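You operate a simulated robot arm through the tools that you are given. There is no shell and no other tool.

The job below is to be done with a simulated robot arm. You get a single attempt, and the scene is never put back.

JOB
Flush the pumps named on the flush display into the grey cup.
Fine: one shot each; slide out again, cup back in its place. Set down upright: grey cup.

The check looks at the end state, three seconds after you hand in, the way a careful person would. Anything else that was tipped, shoved, dropped, spilled or broken makes it a failure.

ROBOT AND FRAMES
A 6-joint arm with a two-finger parallel gripper, fixed in place. Base frame: the origin is on the floor under the middle of its stand, x ahead of it, y to its left, z up; the work surface is at about z = 84. Readings come in cm, degrees, newtons and seconds.
With the tool pointing down near the work surface it reaches from about 30 to 66 cm from the base axis. Its first joint turns from -115.0 to 115.0 degrees. Payload 3.43 kg.
The TCP is the grasp point between the finger pads, 3.4 cm short of the fingertips. In the tool frame z runs along the fingers and y along their closing line. The gripper opens to 12.8 cm. The fingers are 2.4 cm wide and 1.2 cm thick; the gripper's body (4.8 by 13 cm) begins 9.6 cm behind the TCP.
Orientation is that of the tool frame in the base frame, as a unit quaternion [x, y, z, w]. With the fingers straight down and closing along the base's y, the tool's x points along the base's -x, its y along +y and its z along -z.

CONTROLS
- The arm moves only by the tool move_arm. Its argument "deltas" is a list of rows, each a list of 7 numbers: the turn, a rotation vector about the tool's x, y, z in degrees, then the shift along the tool's x, y, z in cm, then the closure, from 0 (fully open) to 1 (shut). In form: [[ax, ay, az, tx, ty, tz, claw], ...]. A call has 1 to 20 rows; each row is the pose to reach, as a shift and turn from the pose commanded when the call began, along the tool's axes at that moment. A row lasts 0.2 s, in which the tool goes at most 5 cm and 8.6 degrees; a call with a longer step from one row to the next is refused whole, and so is a gripper value outside its range. A pose out of reach is approached as far as the arm can. The call stops where the force on the tool passes 70 N (or 10 N more than at its start, if that is more) or the arm is blocked; 0.2 s more then pass. The fingers move at their own pace (about 15.3 cm/s each) and stop on an object; they squeeze with about 36 N. The grip force told is the motor's: it shows also when the fingers shut on nothing. Time passes only in rows, and 0.2 s behind the last, so rows that repeat a pose let the fingers close. It gives the time, the measured TCP pose, the force on the tool (base axes), the opening and the grip force at its end, in the units of the frame above (readings bear some noise), with the torque about the TCP (base axes, N m) and any sound that the robot's microphone picked up.
- Cameras (640 x 400 px; columns grow to the right, rows downward): "scene" is fixed at [40.06, -65.01, 179.76]; the picture's right is [0.74, 0.68, 0.00], its down [0.60, -0.65, -0.47] and it looks along [-0.32, 0.34, -0.88] (base axes); focal length 355 px, centre (320, 200). "wrist" rides on the gripper at [7.6, -1.1, -16] in the tool frame; the picture's right is [0.15, 0.99, 0.00], its down [-0.88, 0.13, -0.46] and it looks along [-0.45, 0.07, 0.89] (tool axes); focal length 234 px, centre (320, 200). There is no depth. A picture from a camera that has moved, and an enlarged one, comes with that camera's place and axes in the base frame and with its lens.
- grab_frame(camera): a new picture of that camera. The clock stands still meanwhile.
- lift_body(by): slides the trunk up (or, below 0, down) by that many cm; the arm rides with it, the base frame stays. It gives what a move gives, with no picture.
- enlarge(camera, box): a new picture of the part [left, top, right, bottom] of that camera's present view, enlarged. The clock stands still meanwhile.
- sign_off(): hands the job in; it is judged then, once.

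Places have to be worked out from the pictures, the camera data and where the tool is seen. Open the gripper and draw the arm clear of the work before you hand the job in, unless the task says otherwise.

The tools are called after "Call:" as a command line: name --pt "numbers of a row" for each row, then --argument value for the rest, lists and objects as JSON in quotes. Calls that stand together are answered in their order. move_arm: Moves the arm, as the interface text tells. Its arguments: {"type":"object","properties":{"deltas":{"type":"array"}},"required":["deltas"]} The other tools are called the same way: lift_body (by) moves the trunk up or down; grab_frame (camera) takes a picture; enlarge (camera, box) takes an enlarged picture of a part of a camera's view; sign_off () hands the job in.

At the start:

```text
t: 0.0
tool_pos: [14.84, -34.44, 132.7]
tool_rot: [0.001, 1.0, -0.001, 0.0]
ft_force: [-0.2, -0.8, 0.0]
ft_torque: [0.03, 0.02, 0.02]
grip_width: 12.82
grip_force: 0.0
trunk travel left (down, up): [-81.6, 17.4]
```

scene: 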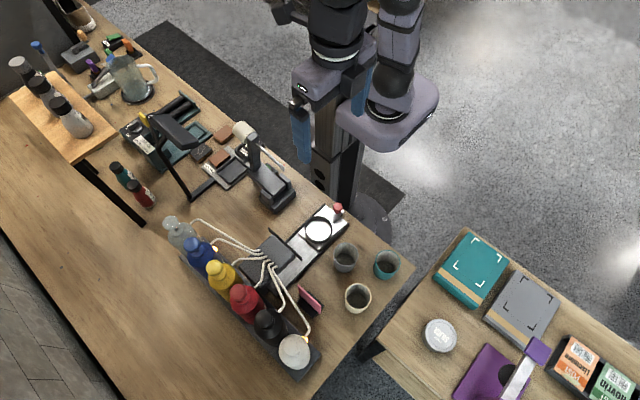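
wrist: 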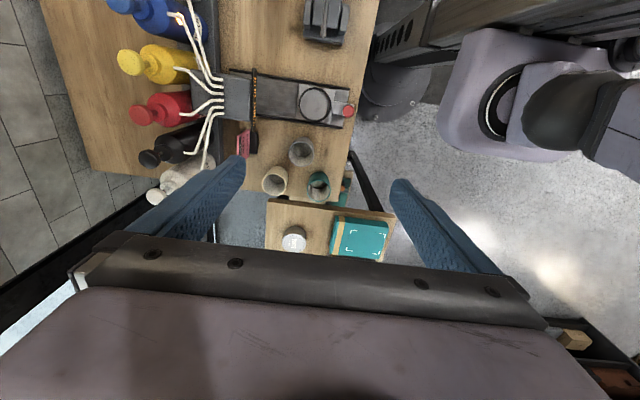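

I start by looking closer at the paint-dispensing rig, the cups and the display.

Call:
enlarge --camera "scene" --box '[220, 190, 420, 315]'

Call:
enlarge --camera "scene" --box '[150, 200, 340, 390]'

Call:
enlarge --camera "wrist" --box '[200, 60, 380, 210]'

Call:
enlarge --camera "scene" --box '[280, 270, 340, 330]'

```text
3.20 times, centred on (320, 252) of scene
camera zoom: at [40.06, -65.01, 179.76], right [0.74, 0.68, 0.0], down [0.6, -0.65, -0.47], along [-0.32, 0.34, -0.88], focal length 1136 px, centre (320, 32)
```

zoom: 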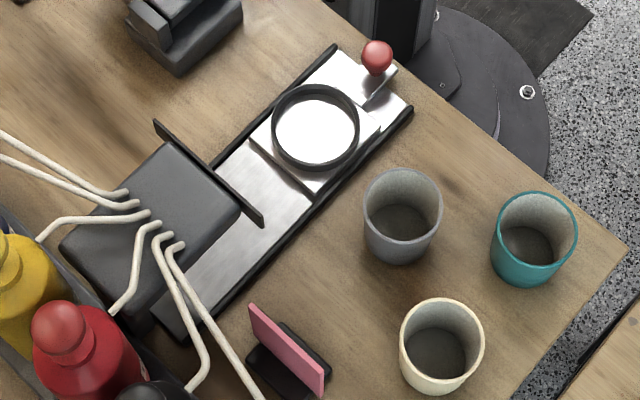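

```text
2.11 times, centred on (245, 295) of scene
camera zoom: at [40.06, -65.01, 179.76], right [0.74, 0.68, 0.0], down [0.6, -0.65, -0.47], along [-0.32, 0.34, -0.88], focal length 747 px, centre (478, 0)
```

zoom: 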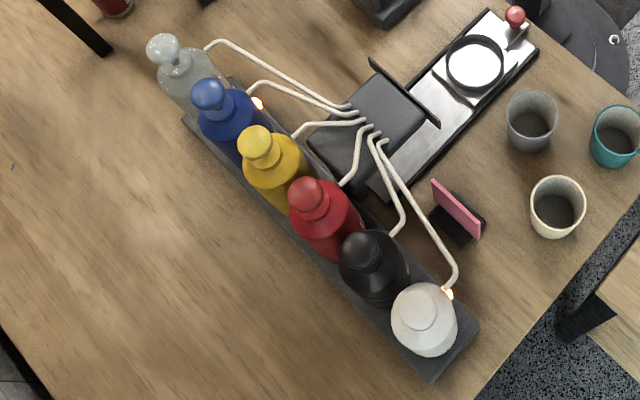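

```text
2.67 times, centred on (290, 135) of wrist
camera zoom: at [7.09, -35.58, 148.7], right [-0.15, 0.99, 0.0], down [0.88, 0.13, 0.46], along [0.45, 0.07, -0.89], focal length 624 px, centre (400, 373)
```

zoom: 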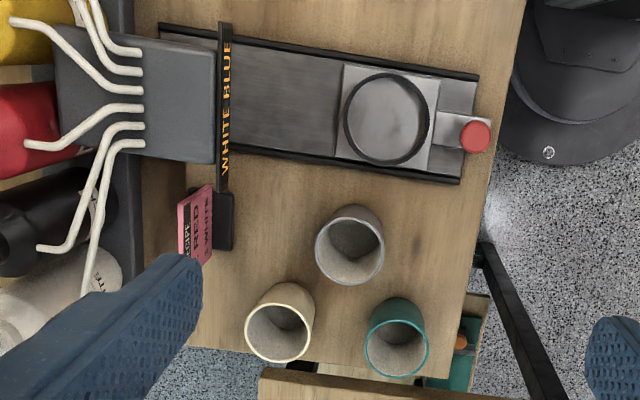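

```text
6.67 times, centred on (310, 300) of scene
camera zoom: at [40.06, -65.01, 179.76], right [0.74, 0.68, 0.0], down [0.6, -0.65, -0.47], along [-0.32, 0.34, -0.88], focal length 2367 px, centre (387, -467)
```

zoom: 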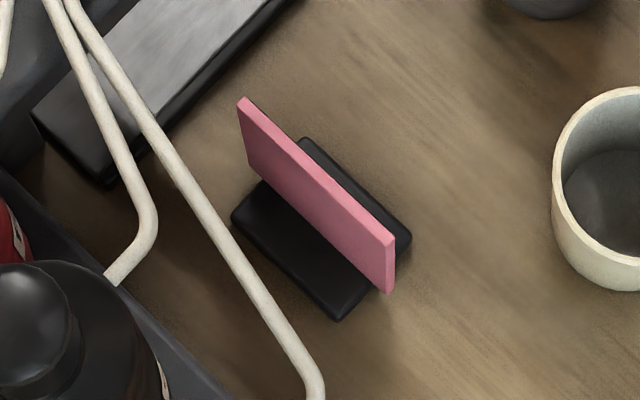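

The display panel on the head seems to read "WHITE BLUE"; I enlarge it and the bottles to be sure, and check the pink card too.

Call:
enlarge --camera "wrist" --box '[240, 60, 280, 165]'

Call:
enlarge --camera "wrist" --box '[100, 0, 260, 100]'

Call:
enlarge --camera "wrist" --box '[100, 100, 260, 210]'

Call:
enlarge --camera "scene" --box '[150, 205, 250, 270]'

Call:
enlarge --camera "scene" --box '[230, 300, 330, 390]'

```text
3.81 times, centred on (260, 112) of wrist
camera zoom: at [7.09, -35.58, 148.7], right [-0.15, 0.99, 0.0], down [0.88, 0.13, 0.46], along [0.45, 0.07, -0.89], focal length 892 px, centre (549, 533)
```

zoom: 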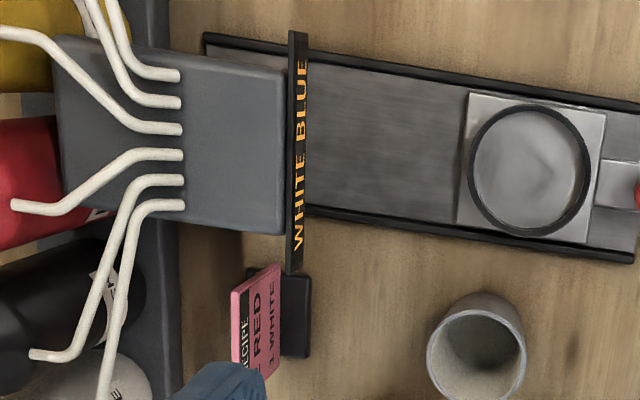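

```text
4.00 times, centred on (180, 50) of wrist
camera zoom: at [7.09, -35.58, 148.7], right [-0.15, 0.99, 0.0], down [0.88, 0.13, 0.46], along [0.45, 0.07, -0.89], focal length 937 px, centre (880, 800)
```

zoom: 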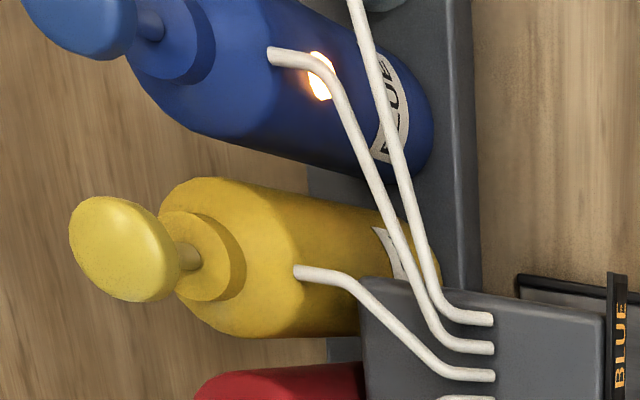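

```text
3.64 times, centred on (180, 155) of wrist
camera zoom: at [7.09, -35.58, 148.7], right [-0.15, 0.99, 0.0], down [0.88, 0.13, 0.46], along [0.45, 0.07, -0.89], focal length 852 px, centre (829, 364)
```

zoom: 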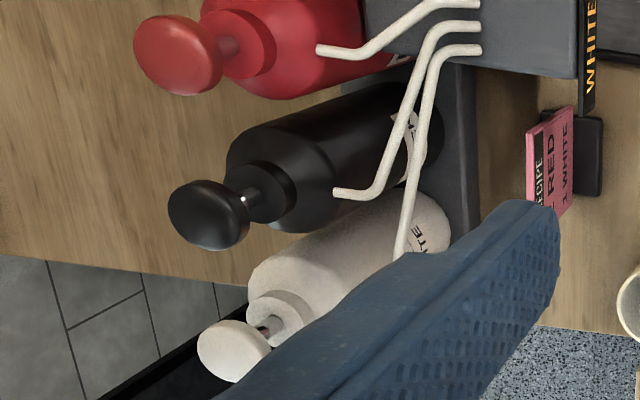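

```text
6.15 times, centred on (200, 238) of scene
camera zoom: at [40.06, -65.01, 179.76], right [0.74, 0.68, 0.0], down [0.6, -0.65, -0.47], along [-0.32, 0.34, -0.88], focal length 2185 px, centre (1058, -31)
```

zoom: 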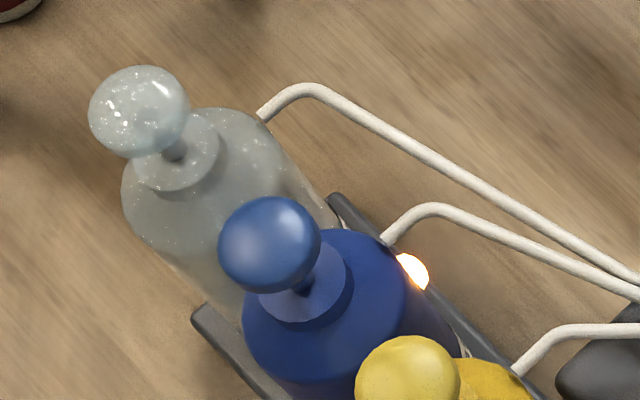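

```text
4.44 times, centred on (280, 345) of scene
camera zoom: at [40.06, -65.01, 179.76], right [0.74, 0.68, 0.0], down [0.6, -0.65, -0.47], along [-0.32, 0.34, -0.88], focal length 1578 px, centre (498, -444)
```

zoom: 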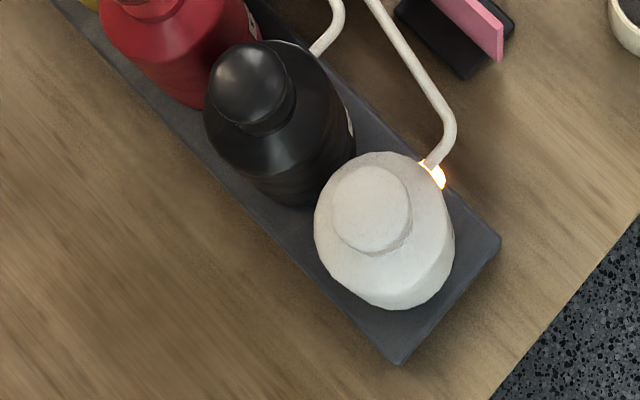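

The flush display reads WHITE and BLUE (lamps on those two bottles agree; the pink card is a recipe, not the display). By triangulation I put the white head near (31.5, -63.6, 108.5), blue near (2.1, -63.7, 108.6), the seat ring near (12.6, -36, 87), the knob near (12.7, -28, 89) and the grey cup near (24.3, -37.7). I turn the tool 90° so that it closes along base x and the camera looks towards the rig.

Call:
move_arm --pt "0 0 8.2 0 0 0 0" --pt "0 0 16.4 0 0 0 0" --pt "0 0 24.6 0 0 0 0" --pt "0 0 32.8 0 0 0 0" --pt "0 0 41 0 0 0 0" --pt "0 0 49.2 0 0 0 0" --pt "0 0 57.4 0 0 0 0" --pt "0 0 65.6 0 0 0 0" --pt "0 0 73.8 0 0 0 0" --pt "0 0 82 0 0 0 0" --pt "0 0 90 0 0 0 0" --pt "0 0 90 0 0 0 0"

Call:
grab_frame --camera "wrist"

```text
t: 2.6
tool_pos: [14.84, -34.44, 132.63]
tool_rot: [0.707, 0.707, 0.0, 0.0]
ft_force: [0.1, -0.2, 0.8]
ft_torque: [0.01, 0.0, 0.02]
grip_width: 12.79
grip_force: 0.2
trunk travel left (down, up): [-81.6, 17.4]
```

```text
taken
camera wrist: at [13.63, -26.85, 148.69], right [0.99, 0.14, 0.0], down [0.13, -0.88, 0.46], along [0.07, -0.45, -0.89], focal length 234 px, centre (320, 200)
```

wrist: 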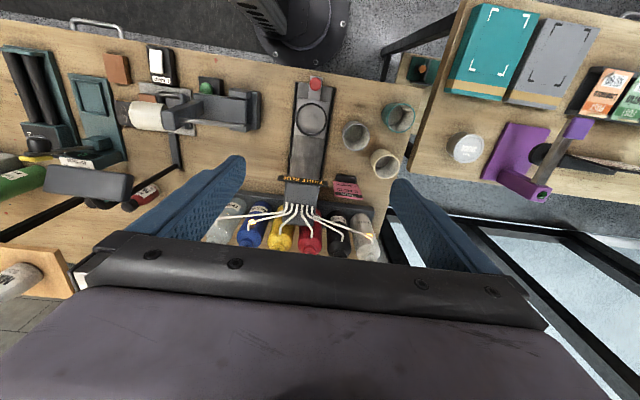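

The turn worked. I enlarge the rig and the cups from this side.

Call:
enlarge --camera "wrist" --box '[250, 70, 430, 185]'

Call:
enlarge --camera "wrist" --box '[200, 160, 400, 270]'

Call:
enlarge --camera "scene" --box '[280, 195, 420, 320]'

```text
3.48 times, centred on (340, 128) of wrist
camera zoom: at [13.63, -26.85, 148.69], right [0.99, 0.14, 0.0], down [0.13, -0.88, 0.46], along [0.07, -0.45, -0.89], focal length 814 px, centre (250, 452)
```

zoom: 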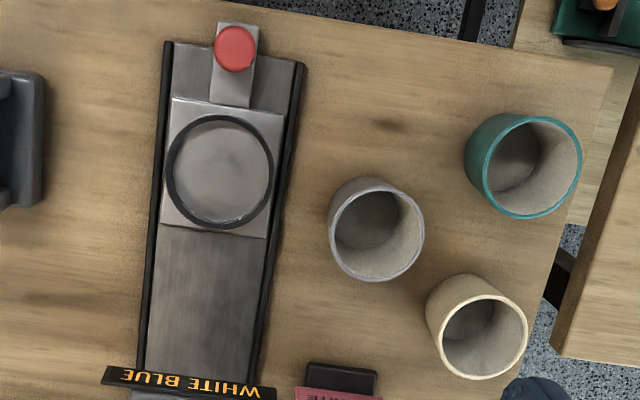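

```text
3.20 times, centred on (300, 215) of wrist
camera zoom: at [13.63, -26.85, 148.69], right [0.99, 0.14, 0.0], down [0.13, -0.88, 0.46], along [0.07, -0.45, -0.89], focal length 749 px, centre (384, 152)
```

zoom: 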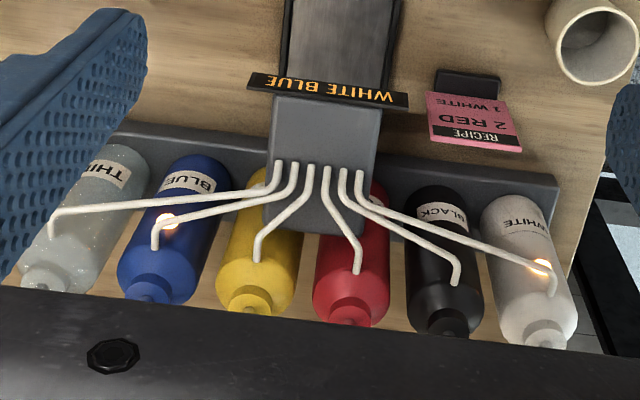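

```text
3.20 times, centred on (350, 258) of scene
camera zoom: at [40.06, -65.01, 179.76], right [0.74, 0.68, 0.0], down [0.6, -0.65, -0.47], along [-0.32, 0.34, -0.88], focal length 1136 px, centre (224, 16)
```

zoom: 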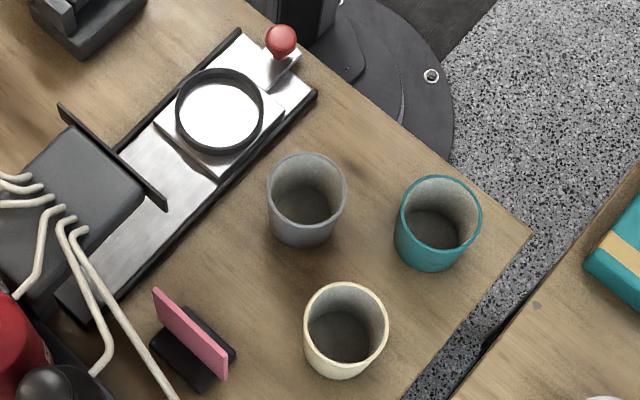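

Geometry agrees between views: the slide runs almost exactly along base y at x≈12.8. I tilt the tool outward and lower it a bit to get a low-angle view that shows heights under the dispensing head.

Call:
move_arm --pt "0 -8 0 0 0 3.5 0" --pt "0 -16 0 0 0 7 0" --pt "0 -24 0 0 0 10.5 0" --pt "0 -32 0 0 0 14 0" --pt "0 -40 0 0 0 17.5 0" --pt "0 -40 0 0 0 17.5 0"

Call:
grab_frame --camera "wrist"

Call:
grab_frame --camera "scene"

```text
t: 4.0
tool_pos: [16.18, -37.15, 114.36]
tool_rot: [0.665, 0.664, -0.242, 0.241]
ft_force: [0.0, -0.1, 0.0]
ft_torque: [0.02, 0.01, -0.08]
grip_width: 12.81
grip_force: 0.1
out of reach, approached as far as the arm can: row 4, 5, 6
trunk travel left (down, up): [-81.6, 17.4]
```

```text
taken
camera wrist: at [15.02, -21.06, 121.83], right [0.99, 0.11, -0.09], down [0.13, -0.38, 0.92], along [0.07, -0.92, -0.39], focal length 234 px, centre (320, 200)
```

wrist: 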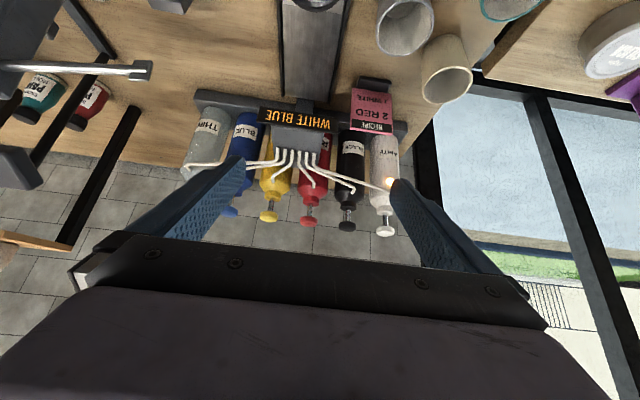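

```text
taken
```

scene: 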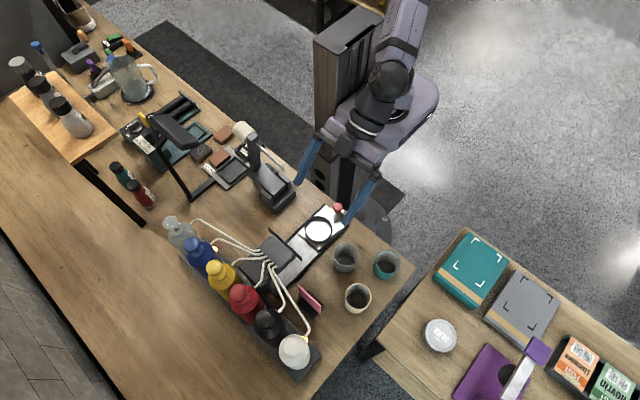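

This view shows the pump heads and the front of the head; I enlarge both.

Call:
enlarge --camera "wrist" --box '[220, 0, 420, 130]'

Call:
enlarge --camera "wrist" --box '[170, 90, 410, 245]'

Call:
enlarge --camera "wrist" --box '[230, 80, 350, 160]'

```text
3.08 times, centred on (320, 65) of wrist
camera zoom: at [15.02, -21.06, 121.83], right [0.99, 0.11, -0.09], down [0.13, -0.38, 0.92], along [0.07, -0.92, -0.39], focal length 720 px, centre (320, 615)
```

zoom: 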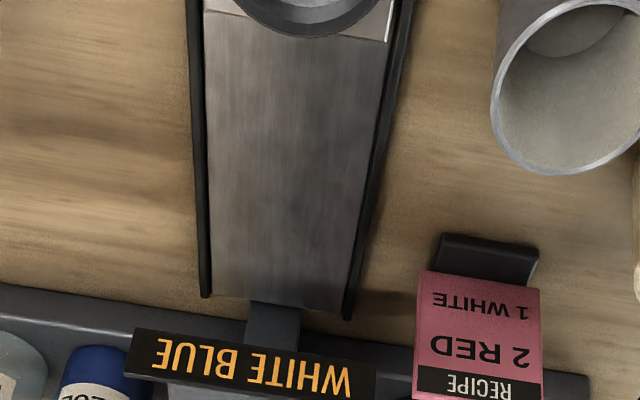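

```text
2.58 times, centred on (290, 168) of wrist
camera zoom: at [15.02, -21.06, 121.83], right [0.99, 0.11, -0.09], down [0.13, -0.38, 0.92], along [0.07, -0.92, -0.39], focal length 604 px, centre (397, 284)
```

zoom: 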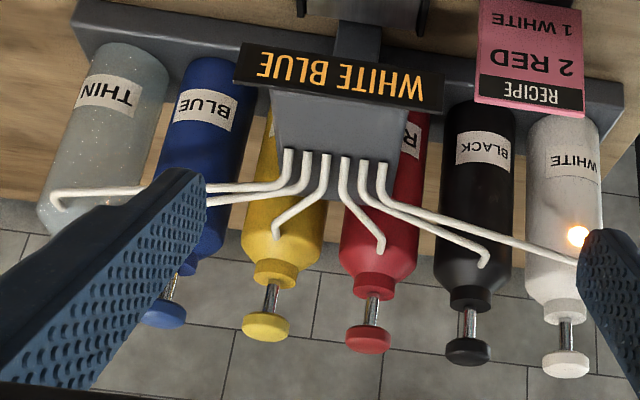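

```text
5.00 times, centred on (290, 120) of wrist
camera zoom: at [15.02, -21.06, 121.83], right [0.99, 0.11, -0.09], down [0.13, -0.38, 0.92], along [0.07, -0.92, -0.39], focal length 1171 px, centre (470, 600)
```

zoom: 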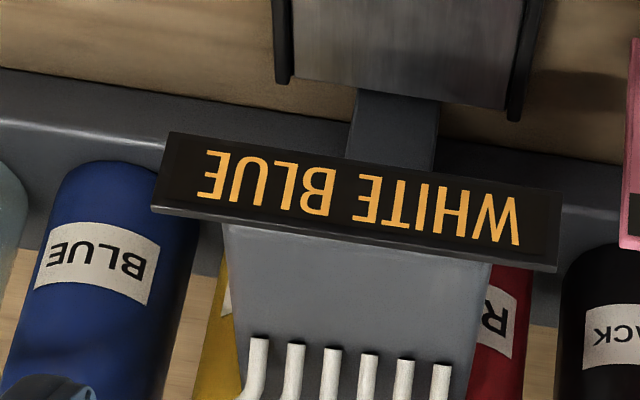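

The head sits on a post behind the slide; the display's lower edge is near z≈97 at y≈-48, so the cup should pass beneath. I level the tool again and move towards the space above the grey cup.

Call:
move_arm --pt "0 8 0 -0.8 0.8 -0.35 0" --pt "0 16 0 -1.6 1.6 -0.7 0" --pt "0 24 0 -2.4 2.4 -1.05 0" --pt "0 32 0 -3.2 3.2 -1.4 0" --pt "0 40 0 -4.1 4 -1.78 0" --pt "0 40 0 -4.1 4 -1.78 0"

```text
t: 5.4
tool_pos: [20.05, -38.95, 118.57]
tool_rot: [0.706, 0.708, 0.0, 0.0]
ft_force: [-0.8, 0.4, -0.4]
ft_torque: [-0.01, 0.0, -0.02]
grip_width: 12.78
grip_force: 0.1
trunk travel left (down, up): [-81.6, 17.4]
```

The tool is vertical again at (20, -39, 118.6). I move above the grey cup and come down to z≈101 to view it from close by.

Call:
move_arm --pt "0 0 0 0.4 1.4 4 0" --pt "0 0 0 0.8 2.8 8 0" --pt "0 0 0 1.15 4.15 12 0" --pt "0 0 0 1.15 4.15 15 0" --pt "0 0 0 1.15 4.15 17.5 0" --pt "0 0 0 1.15 4.15 17.5 0"

Call:
grab_frame --camera "wrist"

Call:
grab_frame --camera "scene"

```text
t: 6.8
tool_pos: [24.2, -37.86, 100.85]
tool_rot: [0.707, 0.707, 0.0, 0.0]
ft_force: [-1.0, 1.2, 0.0]
ft_torque: [-0.03, 0.02, -0.01]
grip_width: 12.8
grip_force: 0.2
trunk travel left (down, up): [-81.6, 17.4]
```

```text
taken
camera wrist: at [22.94, -30.22, 116.96], right [0.99, 0.15, 0.0], down [0.13, -0.88, 0.46], along [0.07, -0.45, -0.89], focal length 234 px, centre (320, 200)
```

wrist: 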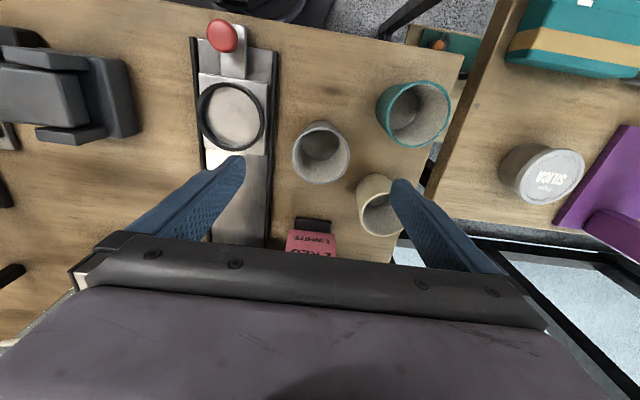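

```text
taken
```

scene: 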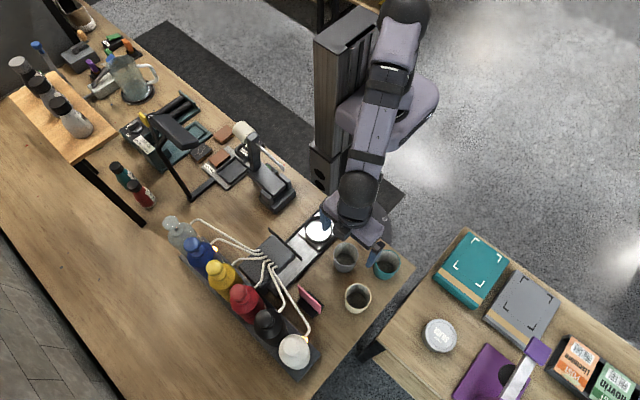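

Call:
enlarge --camera "wrist" --box '[270, 95, 430, 245]'

Call:
enlarge --camera "wrist" --box '[170, 10, 300, 170]'

Call:
enlarge --camera "scene" --box '[320, 225, 390, 290]'

```text
2.67 times, centred on (350, 170) of wrist
camera zoom: at [22.94, -30.22, 116.96], right [0.99, 0.15, 0.0], down [0.13, -0.88, 0.46], along [0.07, -0.45, -0.89], focal length 624 px, centre (240, 280)
```

zoom: 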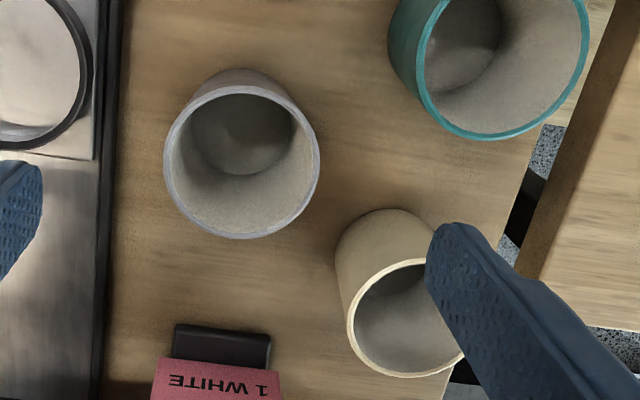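

```text
2.50 times, centred on (235, 90) of wrist
camera zoom: at [22.94, -30.22, 116.96], right [0.99, 0.15, 0.0], down [0.13, -0.88, 0.46], along [0.07, -0.45, -0.89], focal length 585 px, centre (532, 475)
```

zoom: 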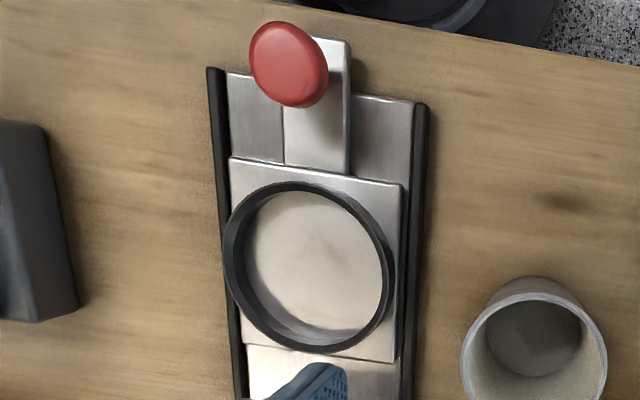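

```text
6.15 times, centred on (355, 258) of scene
camera zoom: at [40.06, -65.01, 179.76], right [0.74, 0.68, 0.0], down [0.6, -0.65, -0.47], along [-0.32, 0.34, -0.88], focal length 2185 px, centre (105, -154)
```

zoom: 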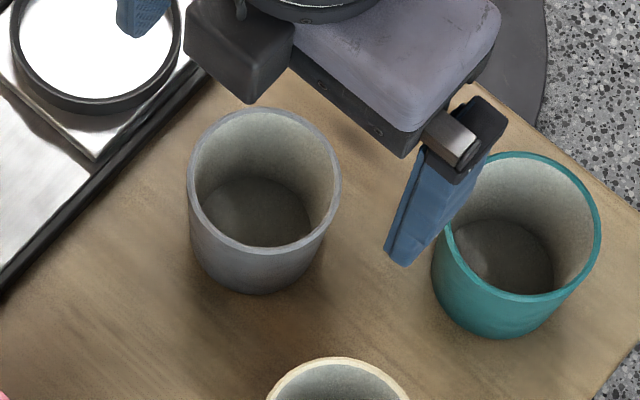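

The grey cup's rim centre comes out at (24.2, -37.75), rim height z≈91.2, diameter ≈6.5 cm; neighbours are clear if I pre-close to about 9 cm. I descend to TCP z≈90 and pause.

Call:
move_arm --pt "0 0 0 0.1 0 0 0.3" --pt "0 0 0 0.1 0 2 0.3" --pt "0 0 0 0.1 0 4 0.3" --pt "0 0 0 0.1 0 6 0.3" --pt "0 0 0 0.1 0 8 0.3" --pt "0 0 0 0.1 0 9.5 0.3" --pt "0 0 0 0.1 0 10.85 0.3" --pt "0 0 0 0.1 0 10.85 0.3"

Call:
enlarge --camera "wrist" --box '[220, 80, 420, 240]'

Call:
enlarge --camera "scene" --box '[310, 215, 410, 290]'

```text
t: 8.6
tool_pos: [24.6, -37.89, 89.85]
tool_rot: [0.707, 0.707, 0.001, 0.0]
ft_force: [-0.8, 0.4, 0.6]
ft_torque: [0.02, -0.03, -0.02]
grip_width: 8.96
grip_force: 0.1
trunk travel left (down, up): [-81.6, 17.4]
```

```text
2.50 times, centred on (320, 160) of wrist
camera zoom: at [23.27, -30.29, 105.99], right [0.99, 0.15, 0.0], down [0.13, -0.88, 0.46], along [0.07, -0.45, -0.89], focal length 585 px, centre (320, 300)
```

zoom: 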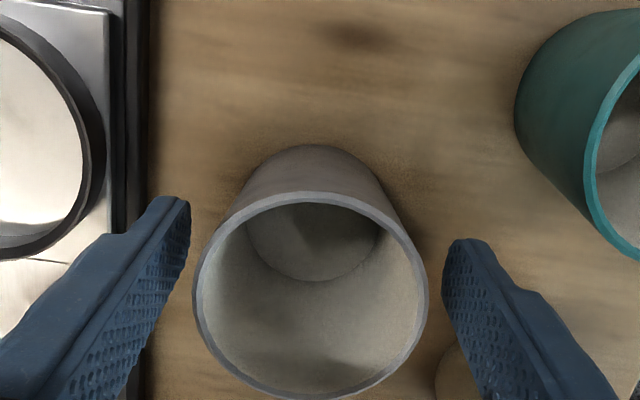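

```text
5.33 times, centred on (360, 252) of scene
camera zoom: at [40.06, -65.01, 179.76], right [0.74, 0.68, 0.0], down [0.6, -0.65, -0.47], along [-0.32, 0.34, -0.88], focal length 1893 px, centre (107, -80)
```

zoom: 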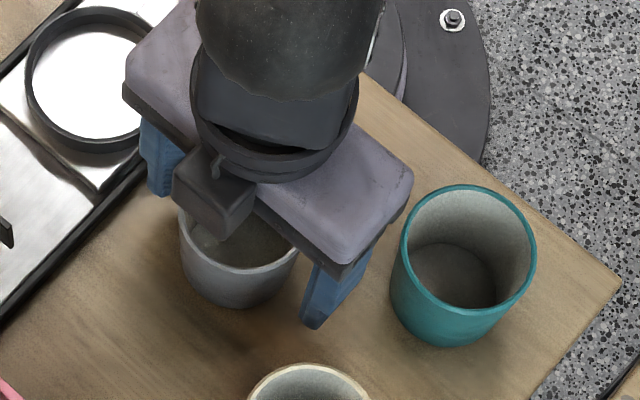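

The cup sits about 0.25 cm to -x and 0.2 cm to +y of the finger centre, so I shift the TCP by that amount, then close gently.

Call:
move_arm --pt "0 0 0 0.2 -0.25 0 0.3" --pt "0 0 0 0.2 -0.25 0 0.3" --pt "0 0 0 0.2 -0.25 0 0.4" --pt "0 0 0 0.2 -0.25 0 0.47" --pt "0 0 0 0.2 -0.25 0 0.55" --pt "0 0 0 0.2 -0.25 0 0.6" --pt "0 0 0 0.2 -0.25 0 0.6"

Call:
enlarge --camera "wrist" --box '[220, 80, 420, 240]'

```text
t: 10.2
tool_pos: [24.07, -37.51, 89.93]
tool_rot: [0.708, 0.707, 0.0, 0.0]
ft_force: [-0.2, -0.2, -0.2]
ft_torque: [0.0, 0.01, 0.04]
grip_width: 6.44
grip_force: 36.6
trunk travel left (down, up): [-81.6, 17.4]
```

```text
2.50 times, centred on (320, 160) of wrist
camera zoom: at [22.94, -30.08, 106.03], right [0.99, 0.15, 0.0], down [0.13, -0.88, 0.46], along [0.07, -0.45, -0.89], focal length 585 px, centre (320, 300)
```

zoom: 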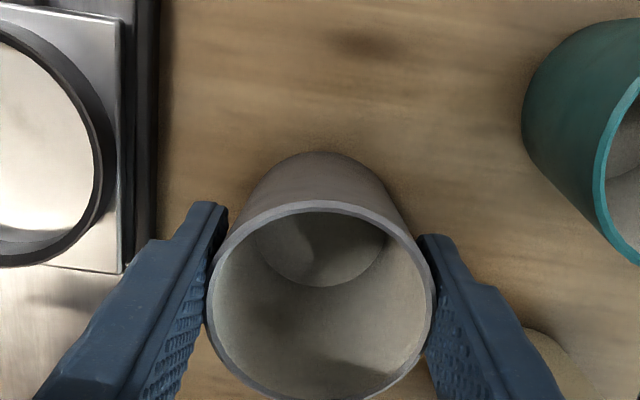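

The cup is held (6.44 cm, 36 N). I lift it 9 cm straight up and look.

Call:
move_arm --pt "0 0 0 0 0 -0.8 0.6" --pt "0 0 0 0 0 -2.4 0.6" --pt "0 0 0 0 0 -4.4 0.6" --pt "0 0 0 0 0 -6.8 0.6" --pt "0 0 0 0 0 -9 0.6" --pt "0 0 0 0 0 -9 0.6"

Call:
grab_frame --camera "wrist"

Call:
grab_frame --camera "scene"

```text
t: 11.6
tool_pos: [24.12, -37.6, 98.77]
tool_rot: [0.707, 0.707, 0.0, 0.001]
ft_force: [1.2, 0.4, -1.0]
ft_torque: [0.0, 0.04, 0.03]
grip_width: 6.44
grip_force: 35.3
trunk travel left (down, up): [-81.6, 17.4]
```

```text
taken
camera wrist: at [22.88, -30.02, 114.86], right [0.99, 0.15, 0.0], down [0.13, -0.88, 0.46], along [0.07, -0.45, -0.89], focal length 234 px, centre (320, 200)
```

wrist: 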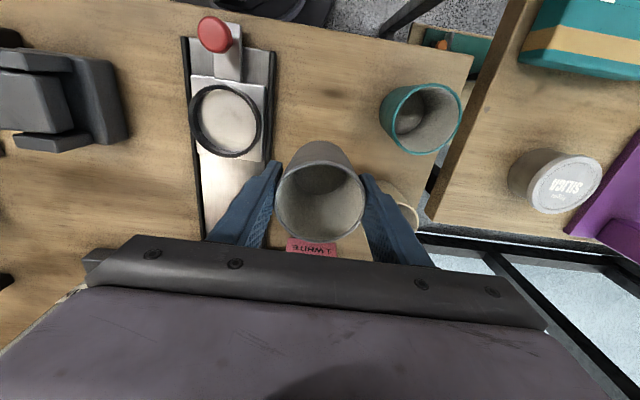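

```text
taken
```

scene: 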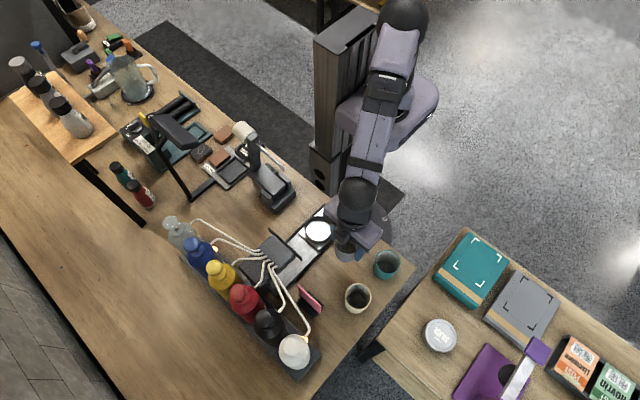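

The cup hangs upright in the grip. I enlarge the seat once more from here to fix its centre and height.

Call:
enlarge --camera "wrist" --box '[170, 60, 290, 170]'

Call:
enlarge --camera "scene" --box '[295, 200, 345, 250]'

```text
3.64 times, centred on (230, 115) of wrist
camera zoom: at [22.88, -30.02, 114.86], right [0.99, 0.15, 0.0], down [0.13, -0.88, 0.46], along [0.07, -0.45, -0.89], focal length 852 px, centre (647, 509)
```

zoom: 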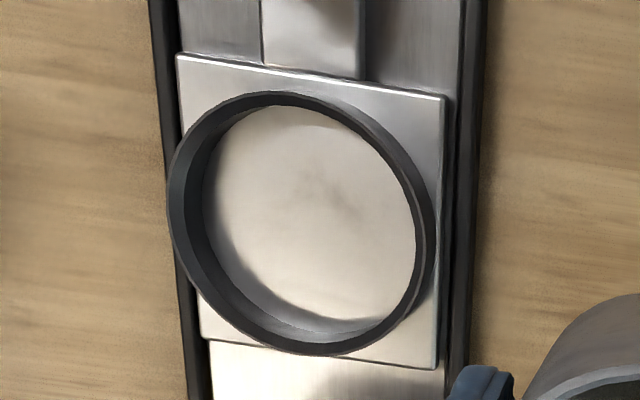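

```text
8.00 times, centred on (320, 225) of scene
camera zoom: at [40.06, -65.01, 179.76], right [0.74, 0.68, 0.0], down [0.6, -0.65, -0.47], along [-0.32, 0.34, -0.88], focal length 2840 px, centre (320, 0)
```

zoom: 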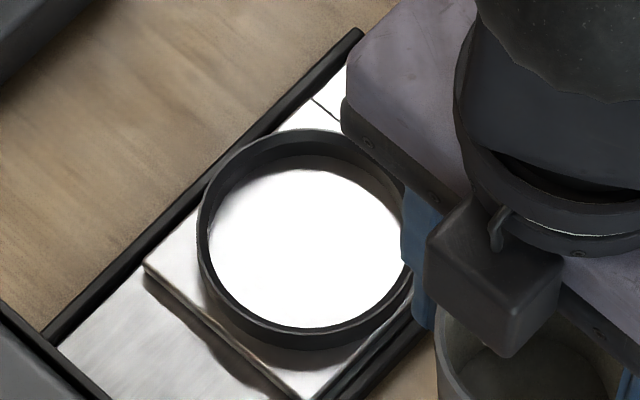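

I put the seat centre at about (12.75, -35.9) with rim near z≈86.5–87. I carry the cup over it at the present height, then lower to about 1.5 cm above the expected seating height and check.

Call:
move_arm --pt "0 0 0 0.3 -2 0 0.6" --pt "0 0 0 0.7 -4.5 0 0.6" --pt "0 0 0 1.1 -7.2 0 0.6" --pt "0 0 0 1.5 -9.8 0 0.6" --pt "0 0 0 1.7 -11.35 0 0.6" --pt "0 0 0 1.7 -11.35 0 0.6" --pt "0 0 0 1.7 -11.35 2 0.6" --pt "0 0 0 1.7 -11.35 4 0.6" --pt "0 0 0 1.7 -11.35 4.8 0.6" --pt "0 0 0 1.7 -11.35 4.8 0.6"

Call:
grab_frame --camera "wrist"

Call:
enlarge --camera "scene" --box '[270, 190, 370, 270]'

```text
t: 13.8
tool_pos: [12.55, -35.83, 94.21]
tool_rot: [0.707, 0.708, 0.0, 0.0]
ft_force: [-0.5, -0.1, 0.7]
ft_torque: [-0.03, 0.0, -0.03]
grip_width: 6.47
grip_force: 35.8
trunk travel left (down, up): [-81.6, 17.4]
```

```text
taken
camera wrist: at [11.34, -28.27, 110.16], right [0.99, 0.15, 0.0], down [0.13, -0.88, 0.46], along [0.07, -0.45, -0.89], focal length 234 px, centre (320, 200)
```

wrist: 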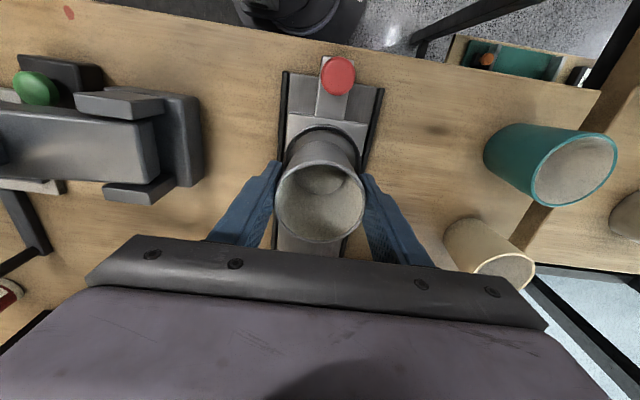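

```text
5.00 times, centred on (320, 230) of scene
camera zoom: at [40.06, -65.01, 179.76], right [0.74, 0.68, 0.0], down [0.6, -0.65, -0.47], along [-0.32, 0.34, -0.88], focal length 1775 px, centre (320, 50)
```

zoom: 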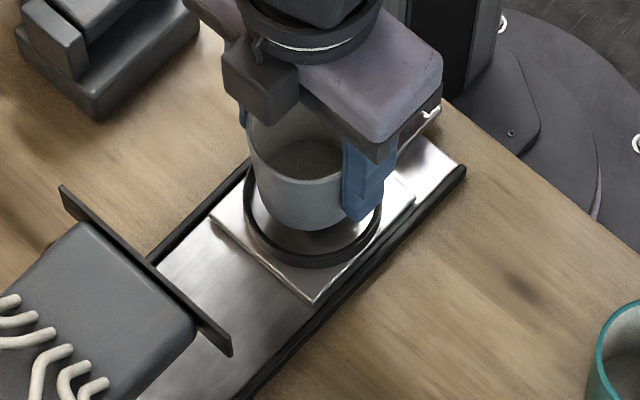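

Call:
enlarge --camera "wrist" --box '[255, 50, 395, 250]'

Call:
enlarge --camera "scene" --box '[295, 205, 350, 250]'

```text
2.00 times, centred on (325, 150) of wrist
camera zoom: at [11.34, -28.27, 110.16], right [0.99, 0.15, 0.0], down [0.13, -0.88, 0.46], along [0.07, -0.45, -0.89], focal length 468 px, centre (310, 300)
```

zoom: 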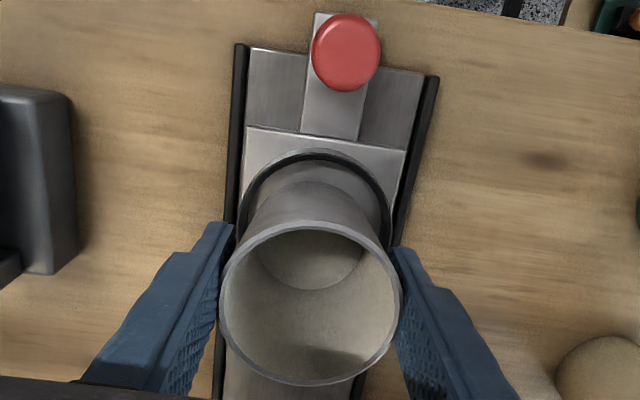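

```text
8.89 times, centred on (322, 228) of scene
camera zoom: at [40.06, -65.01, 179.76], right [0.74, 0.68, 0.0], down [0.6, -0.65, -0.47], along [-0.32, 0.34, -0.88], focal length 3156 px, centre (298, -44)
```

zoom: 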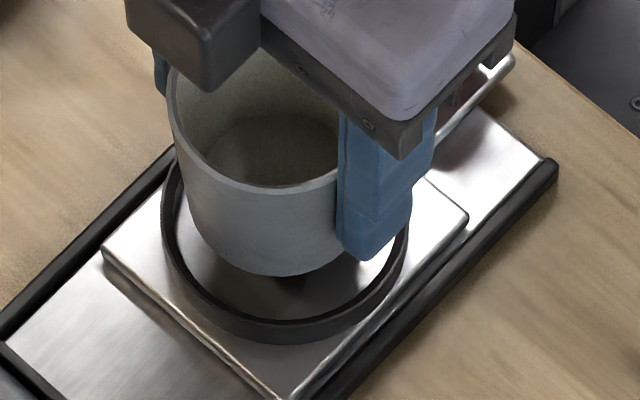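

The cup base is over the seat, about 0.2 cm to -x of its middle. I correct that and lower slowly to near contact.

Call:
move_arm --pt "0 0 0 0.1 0.2 0 0.6" --pt "0 0 0 0.1 0.2 0.5 0.6" --pt "0 0 0 0.1 0.2 1.0 0.6" --pt "0 0 0 0.1 0.2 1.5 0.6" --pt "0 0 0 0.1 0.2 1.5 0.6"

Call:
enlarge --camera "scene" --box '[295, 205, 350, 250]'

```text
t: 15.0
tool_pos: [12.82, -35.79, 92.69]
tool_rot: [0.707, 0.707, 0.0, 0.0]
ft_force: [0.4, -0.2, -0.3]
ft_torque: [0.05, 0.03, 0.03]
grip_width: 6.43
grip_force: 36.5
trunk travel left (down, up): [-81.6, 17.4]
```

```text
8.89 times, centred on (322, 228) of scene
camera zoom: at [40.06, -65.01, 179.76], right [0.74, 0.68, 0.0], down [0.6, -0.65, -0.47], along [-0.32, 0.34, -0.88], focal length 3156 px, centre (298, -44)
```

zoom: 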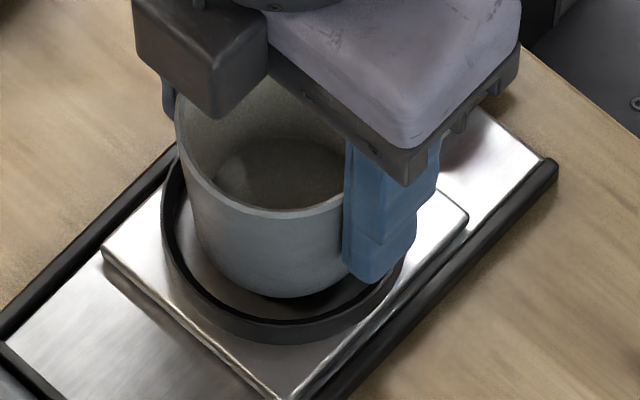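

Still no contact force. I keep lowering by small steps.

Call:
move_arm --pt "0 0 0 -0.1 0 0.2 0.6" --pt "0 0 0 -0.1 0 0.4 0.6" --pt "0 0 0 -0.1 0 0.5 0.6" --pt "0 0 0 -0.1 0 0.5 0.6"

```text
t: 16.0
tool_pos: [12.93, -36.04, 92.13]
tool_rot: [0.707, 0.707, 0.001, 0.0]
ft_force: [0.3, -0.6, -0.7]
ft_torque: [-0.03, -0.02, -0.01]
grip_width: 6.43
grip_force: 36.0
trunk travel left (down, up): [-81.6, 17.4]
```

Call:
move_arm --pt "0 0 0 0 0 0.15 0.6" --pt "0 0 0 0 0 0.3 0.6" --pt "0 0 0 0 0 0.3 0.6"

Call:
enlarge --camera "scene" --box '[295, 205, 350, 250]'

```text
t: 16.8
tool_pos: [12.89, -35.89, 91.73]
tool_rot: [0.707, 0.707, 0.0, 0.0]
ft_force: [0.6, -0.1, -0.6]
ft_torque: [-0.04, -0.02, 0.02]
grip_width: 6.43
grip_force: 36.0
trunk travel left (down, up): [-81.6, 17.4]
```

```text
8.89 times, centred on (322, 228) of scene
camera zoom: at [40.06, -65.01, 179.76], right [0.74, 0.68, 0.0], down [0.6, -0.65, -0.47], along [-0.32, 0.34, -0.88], focal length 3156 px, centre (298, -44)
```

zoom: 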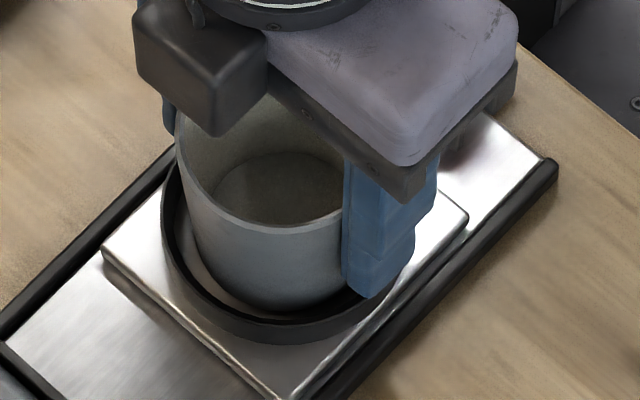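

No contact yet; the cup still floats slightly. I go on lowering in small steps.

Call:
move_arm --pt "0 0 0 0 0 0.15 0.6" --pt "0 0 0 0 0 0.3 0.6" --pt "0 0 0 0 0 0.3 0.6"

```text
t: 17.6
tool_pos: [12.93, -35.9, 91.68]
tool_rot: [0.707, 0.707, -0.001, 0.002]
ft_force: [-1.3, -0.5, 12.9]
ft_torque: [0.1, 0.2, -0.01]
grip_width: 6.45
grip_force: 36.3
trunk travel left (down, up): [-81.6, 17.4]
```

Contact: 12.9 N upward at z≈91.65, so the cup stands on the seat floor. I ease off slightly, open to about 8.5 cm and look.

Call:
move_arm --pt "0 0 0 0 0 -0.2 0.6" --pt "0 0 0 0 0 -0.25 0.5" --pt "0 0 0 0 0 -0.25 0.4" --pt "0 0 0 0 0 -0.25 0.33" --pt "0 0 0 0 0 -0.25 0.33"

Call:
enlarge --camera "scene" --box '[295, 205, 350, 250]'

Call:
enlarge --camera "wrist" --box '[235, 50, 415, 250]'

```text
t: 18.8
tool_pos: [12.88, -35.78, 91.73]
tool_rot: [0.707, 0.708, 0.0, -0.001]
ft_force: [-0.9, -0.6, 0.5]
ft_torque: [-0.01, -0.02, 0.03]
grip_width: 8.61
grip_force: 0.1
trunk travel left (down, up): [-81.6, 17.4]
```

```text
8.89 times, centred on (322, 228) of scene
camera zoom: at [40.06, -65.01, 179.76], right [0.74, 0.68, 0.0], down [0.6, -0.65, -0.47], along [-0.32, 0.34, -0.88], focal length 3156 px, centre (298, -44)
```

zoom: 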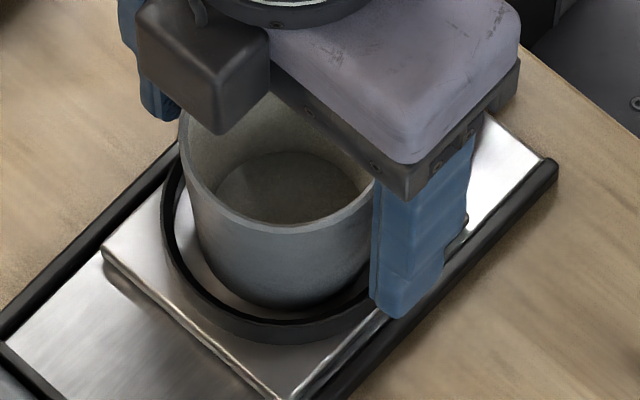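

```text
2.00 times, centred on (325, 150) of wrist
camera zoom: at [11.65, -28.26, 107.84], right [0.99, 0.15, 0.0], down [0.13, -0.88, 0.46], along [0.07, -0.45, -0.89], focal length 468 px, centre (310, 300)
```

zoom: 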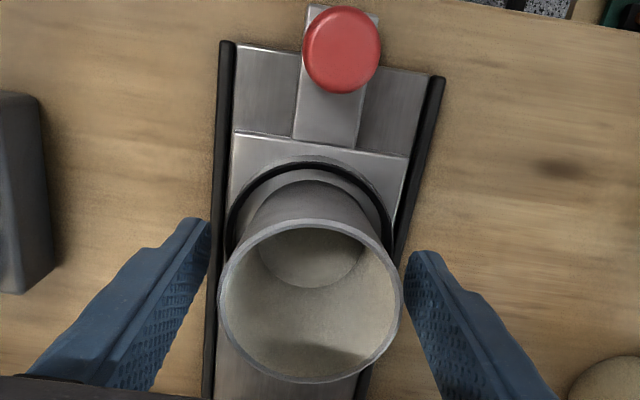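

The cup stands inside the ring. I rise clear of it, move over the knob with the fingers pre-closed to about 5 cm and look.

Call:
move_arm --pt "0 0 0 0 0 -1.5 0.33" --pt "0 0 0 0 0 -4 0.33" --pt "0 0 0 0 0 -7 0.33" --pt "0 0 0 0 0 -10 0.33" --pt "0 0 0 2.5 0 -10 0.4" --pt "0 0 0 5.5 0 -10 0.5" --pt "0 0 0 7.95 0 -10 0.6" --pt "0 0 0 7.95 0 -10 0.6"

Call:
grab_frame --camera "wrist"

Call:
enlarge --camera "scene" --box '[280, 190, 380, 260]'

```text
t: 20.6
tool_pos: [13.05, -27.96, 101.53]
tool_rot: [0.707, 0.707, 0.0, 0.0]
ft_force: [-0.7, 0.8, 0.5]
ft_torque: [0.04, -0.01, 0.01]
grip_width: 5.13
grip_force: 0.0
trunk travel left (down, up): [-81.6, 17.4]
```

```text
taken
camera wrist: at [11.74, -20.35, 117.75], right [0.99, 0.15, 0.0], down [0.13, -0.88, 0.46], along [0.07, -0.45, -0.89], focal length 234 px, centre (320, 200)
```

wrist: 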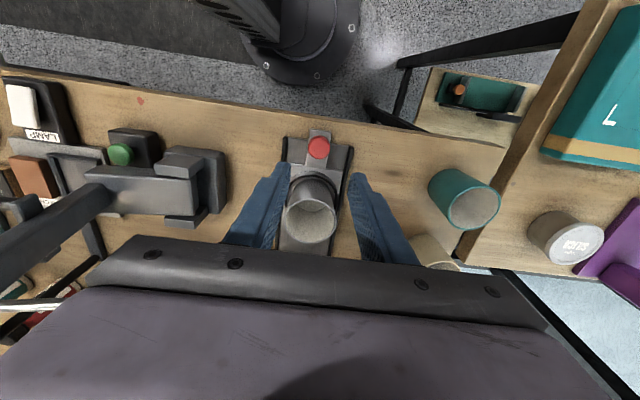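

```text
5.71 times, centred on (330, 225) of scene
camera zoom: at [40.06, -65.01, 179.76], right [0.74, 0.68, 0.0], down [0.6, -0.65, -0.47], along [-0.32, 0.34, -0.88], focal length 2029 px, centre (263, 57)
```

zoom: 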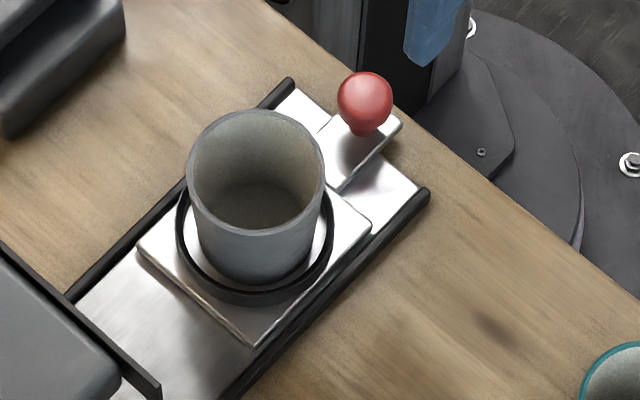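

The cup is standing well in the ring. The knob ball is at about (12.8, -27.8, 88.4), 2.8 cm across. I lower the fingers around it.

Call:
move_arm --pt "0 0 0 0.1 -0.1 2.5 0.6" --pt "0 0 0 0.1 -0.1 5 0.6" --pt "0 0 0 0.1 -0.1 7.5 0.6" --pt "0 0 0 0.1 -0.1 9.5 0.6" --pt "0 0 0 0.1 -0.1 11 0.6" --pt "0 0 0 0.1 -0.1 11.7 0.6" --pt "0 0 0 0.1 -0.1 11.7 0.6"

Call:
enlarge --camera "wrist" --box '[235, 90, 415, 250]'

Call:
enlarge --camera "scene" --box '[280, 190, 380, 260]'

```text
t: 22.2
tool_pos: [12.76, -27.86, 89.93]
tool_rot: [0.707, 0.707, 0.0, 0.001]
ft_force: [-0.2, 0.0, -1.5]
ft_torque: [-0.01, -0.02, 0.0]
grip_width: 5.13
grip_force: 0.1
trunk travel left (down, up): [-81.6, 17.4]
```

```text
2.50 times, centred on (325, 170) of wrist
camera zoom: at [11.59, -20.33, 105.98], right [0.99, 0.15, 0.0], down [0.13, -0.88, 0.46], along [0.07, -0.45, -0.89], focal length 585 px, centre (308, 275)
```

zoom: 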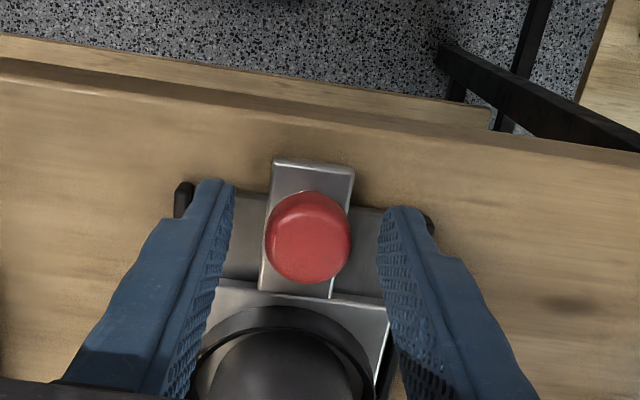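

```text
5.71 times, centred on (330, 225) of scene
camera zoom: at [40.06, -65.01, 179.76], right [0.74, 0.68, 0.0], down [0.6, -0.65, -0.47], along [-0.32, 0.34, -0.88], focal length 2029 px, centre (263, 57)
```

zoom: 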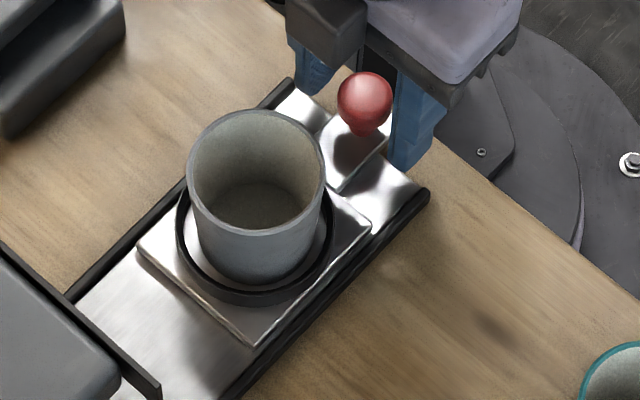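

The knob is centred between the fingers. I close on it.

Call:
move_arm --pt "0 0 0 0 0 0 0.7" --pt "0 0 0 0 0 0 0.78" --pt "0 0 0 0 0 0 0.85" --pt "0 0 0 0 0 0 0.85"

```text
t: 23.2
tool_pos: [12.72, -27.86, 89.92]
tool_rot: [0.707, 0.707, 0.001, 0.0]
ft_force: [1.3, 0.6, -0.8]
ft_torque: [-0.02, 0.01, -0.03]
grip_width: 2.76
grip_force: 45.0
trunk travel left (down, up): [-81.6, 17.4]
```

The knob is held. I push the slide inward slowly, the first 8 cm with the tool vertical.

Call:
move_arm --pt "0 0 0 -0.2 0 0 0.85" --pt "0 0 0 -0.6 0 0 0.85" --pt "0 0 0 -1.1 0 0 0.85" --pt "0 0 0 -1.7 0 0 0.85" --pt "0 0 0 -2.3 0 0 0.85" --pt "0 0 0 -2.9 0 0 0.85" --pt "0 0 0 -3.5 0 0 0.85" --pt "0 0 0 -4.1 0 0 0.85" --pt "0 0 0 -4.7 0 0 0.85" --pt "0 0 0 -5.3 0 0 0.85" --pt "0 0 0 -5.9 0 0 0.85" --pt "0 0 0 -6.5 0 0 0.85" --pt "0 0 0 -7.1 0 0 0.85" --pt "0 0 0 -7.6 0 0 0.85" --pt "0 0 0 -7.9 0 0 0.85" --pt "0 0 0 -8 0 0 0.85"

Call:
grab_frame --camera "wrist"

Call:
enlarge --camera "scene" --box '[240, 190, 360, 290]'

```text
t: 26.6
tool_pos: [12.81, -35.98, 90.04]
tool_rot: [0.707, 0.707, 0.002, -0.001]
ft_force: [-2.7, 0.4, -33.5]
ft_torque: [0.41, 0.04, -0.08]
grip_width: 2.74
grip_force: 44.8
trunk travel left (down, up): [-81.6, 17.4]
```

```text
taken
camera wrist: at [11.62, -28.42, 106.08], right [0.99, 0.15, 0.0], down [0.13, -0.88, 0.45], along [0.07, -0.45, -0.89], focal length 234 px, centre (320, 200)
```

wrist: 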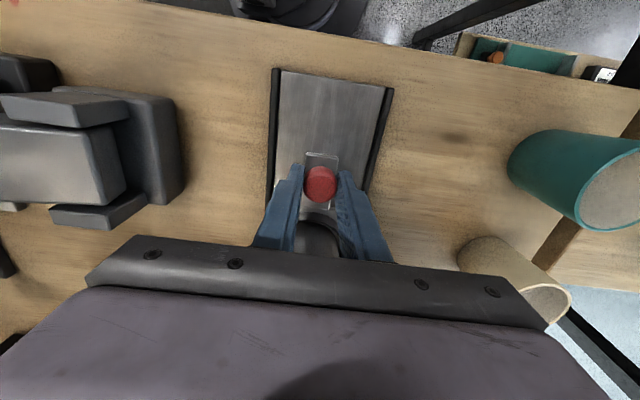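

```text
4.00 times, centred on (300, 240) of scene
camera zoom: at [40.06, -65.01, 179.76], right [0.74, 0.68, 0.0], down [0.6, -0.65, -0.47], along [-0.32, 0.34, -0.88], focal length 1420 px, centre (400, 40)
```

zoom: 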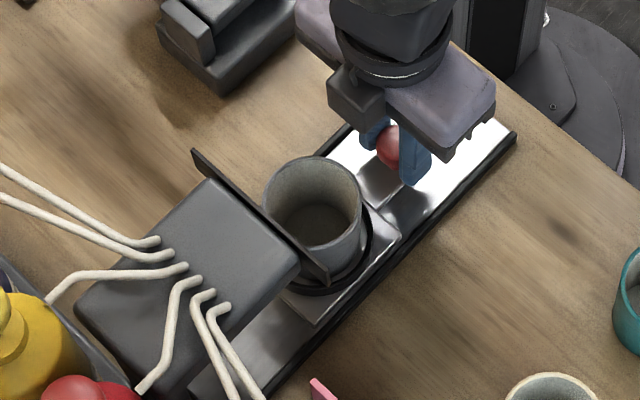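

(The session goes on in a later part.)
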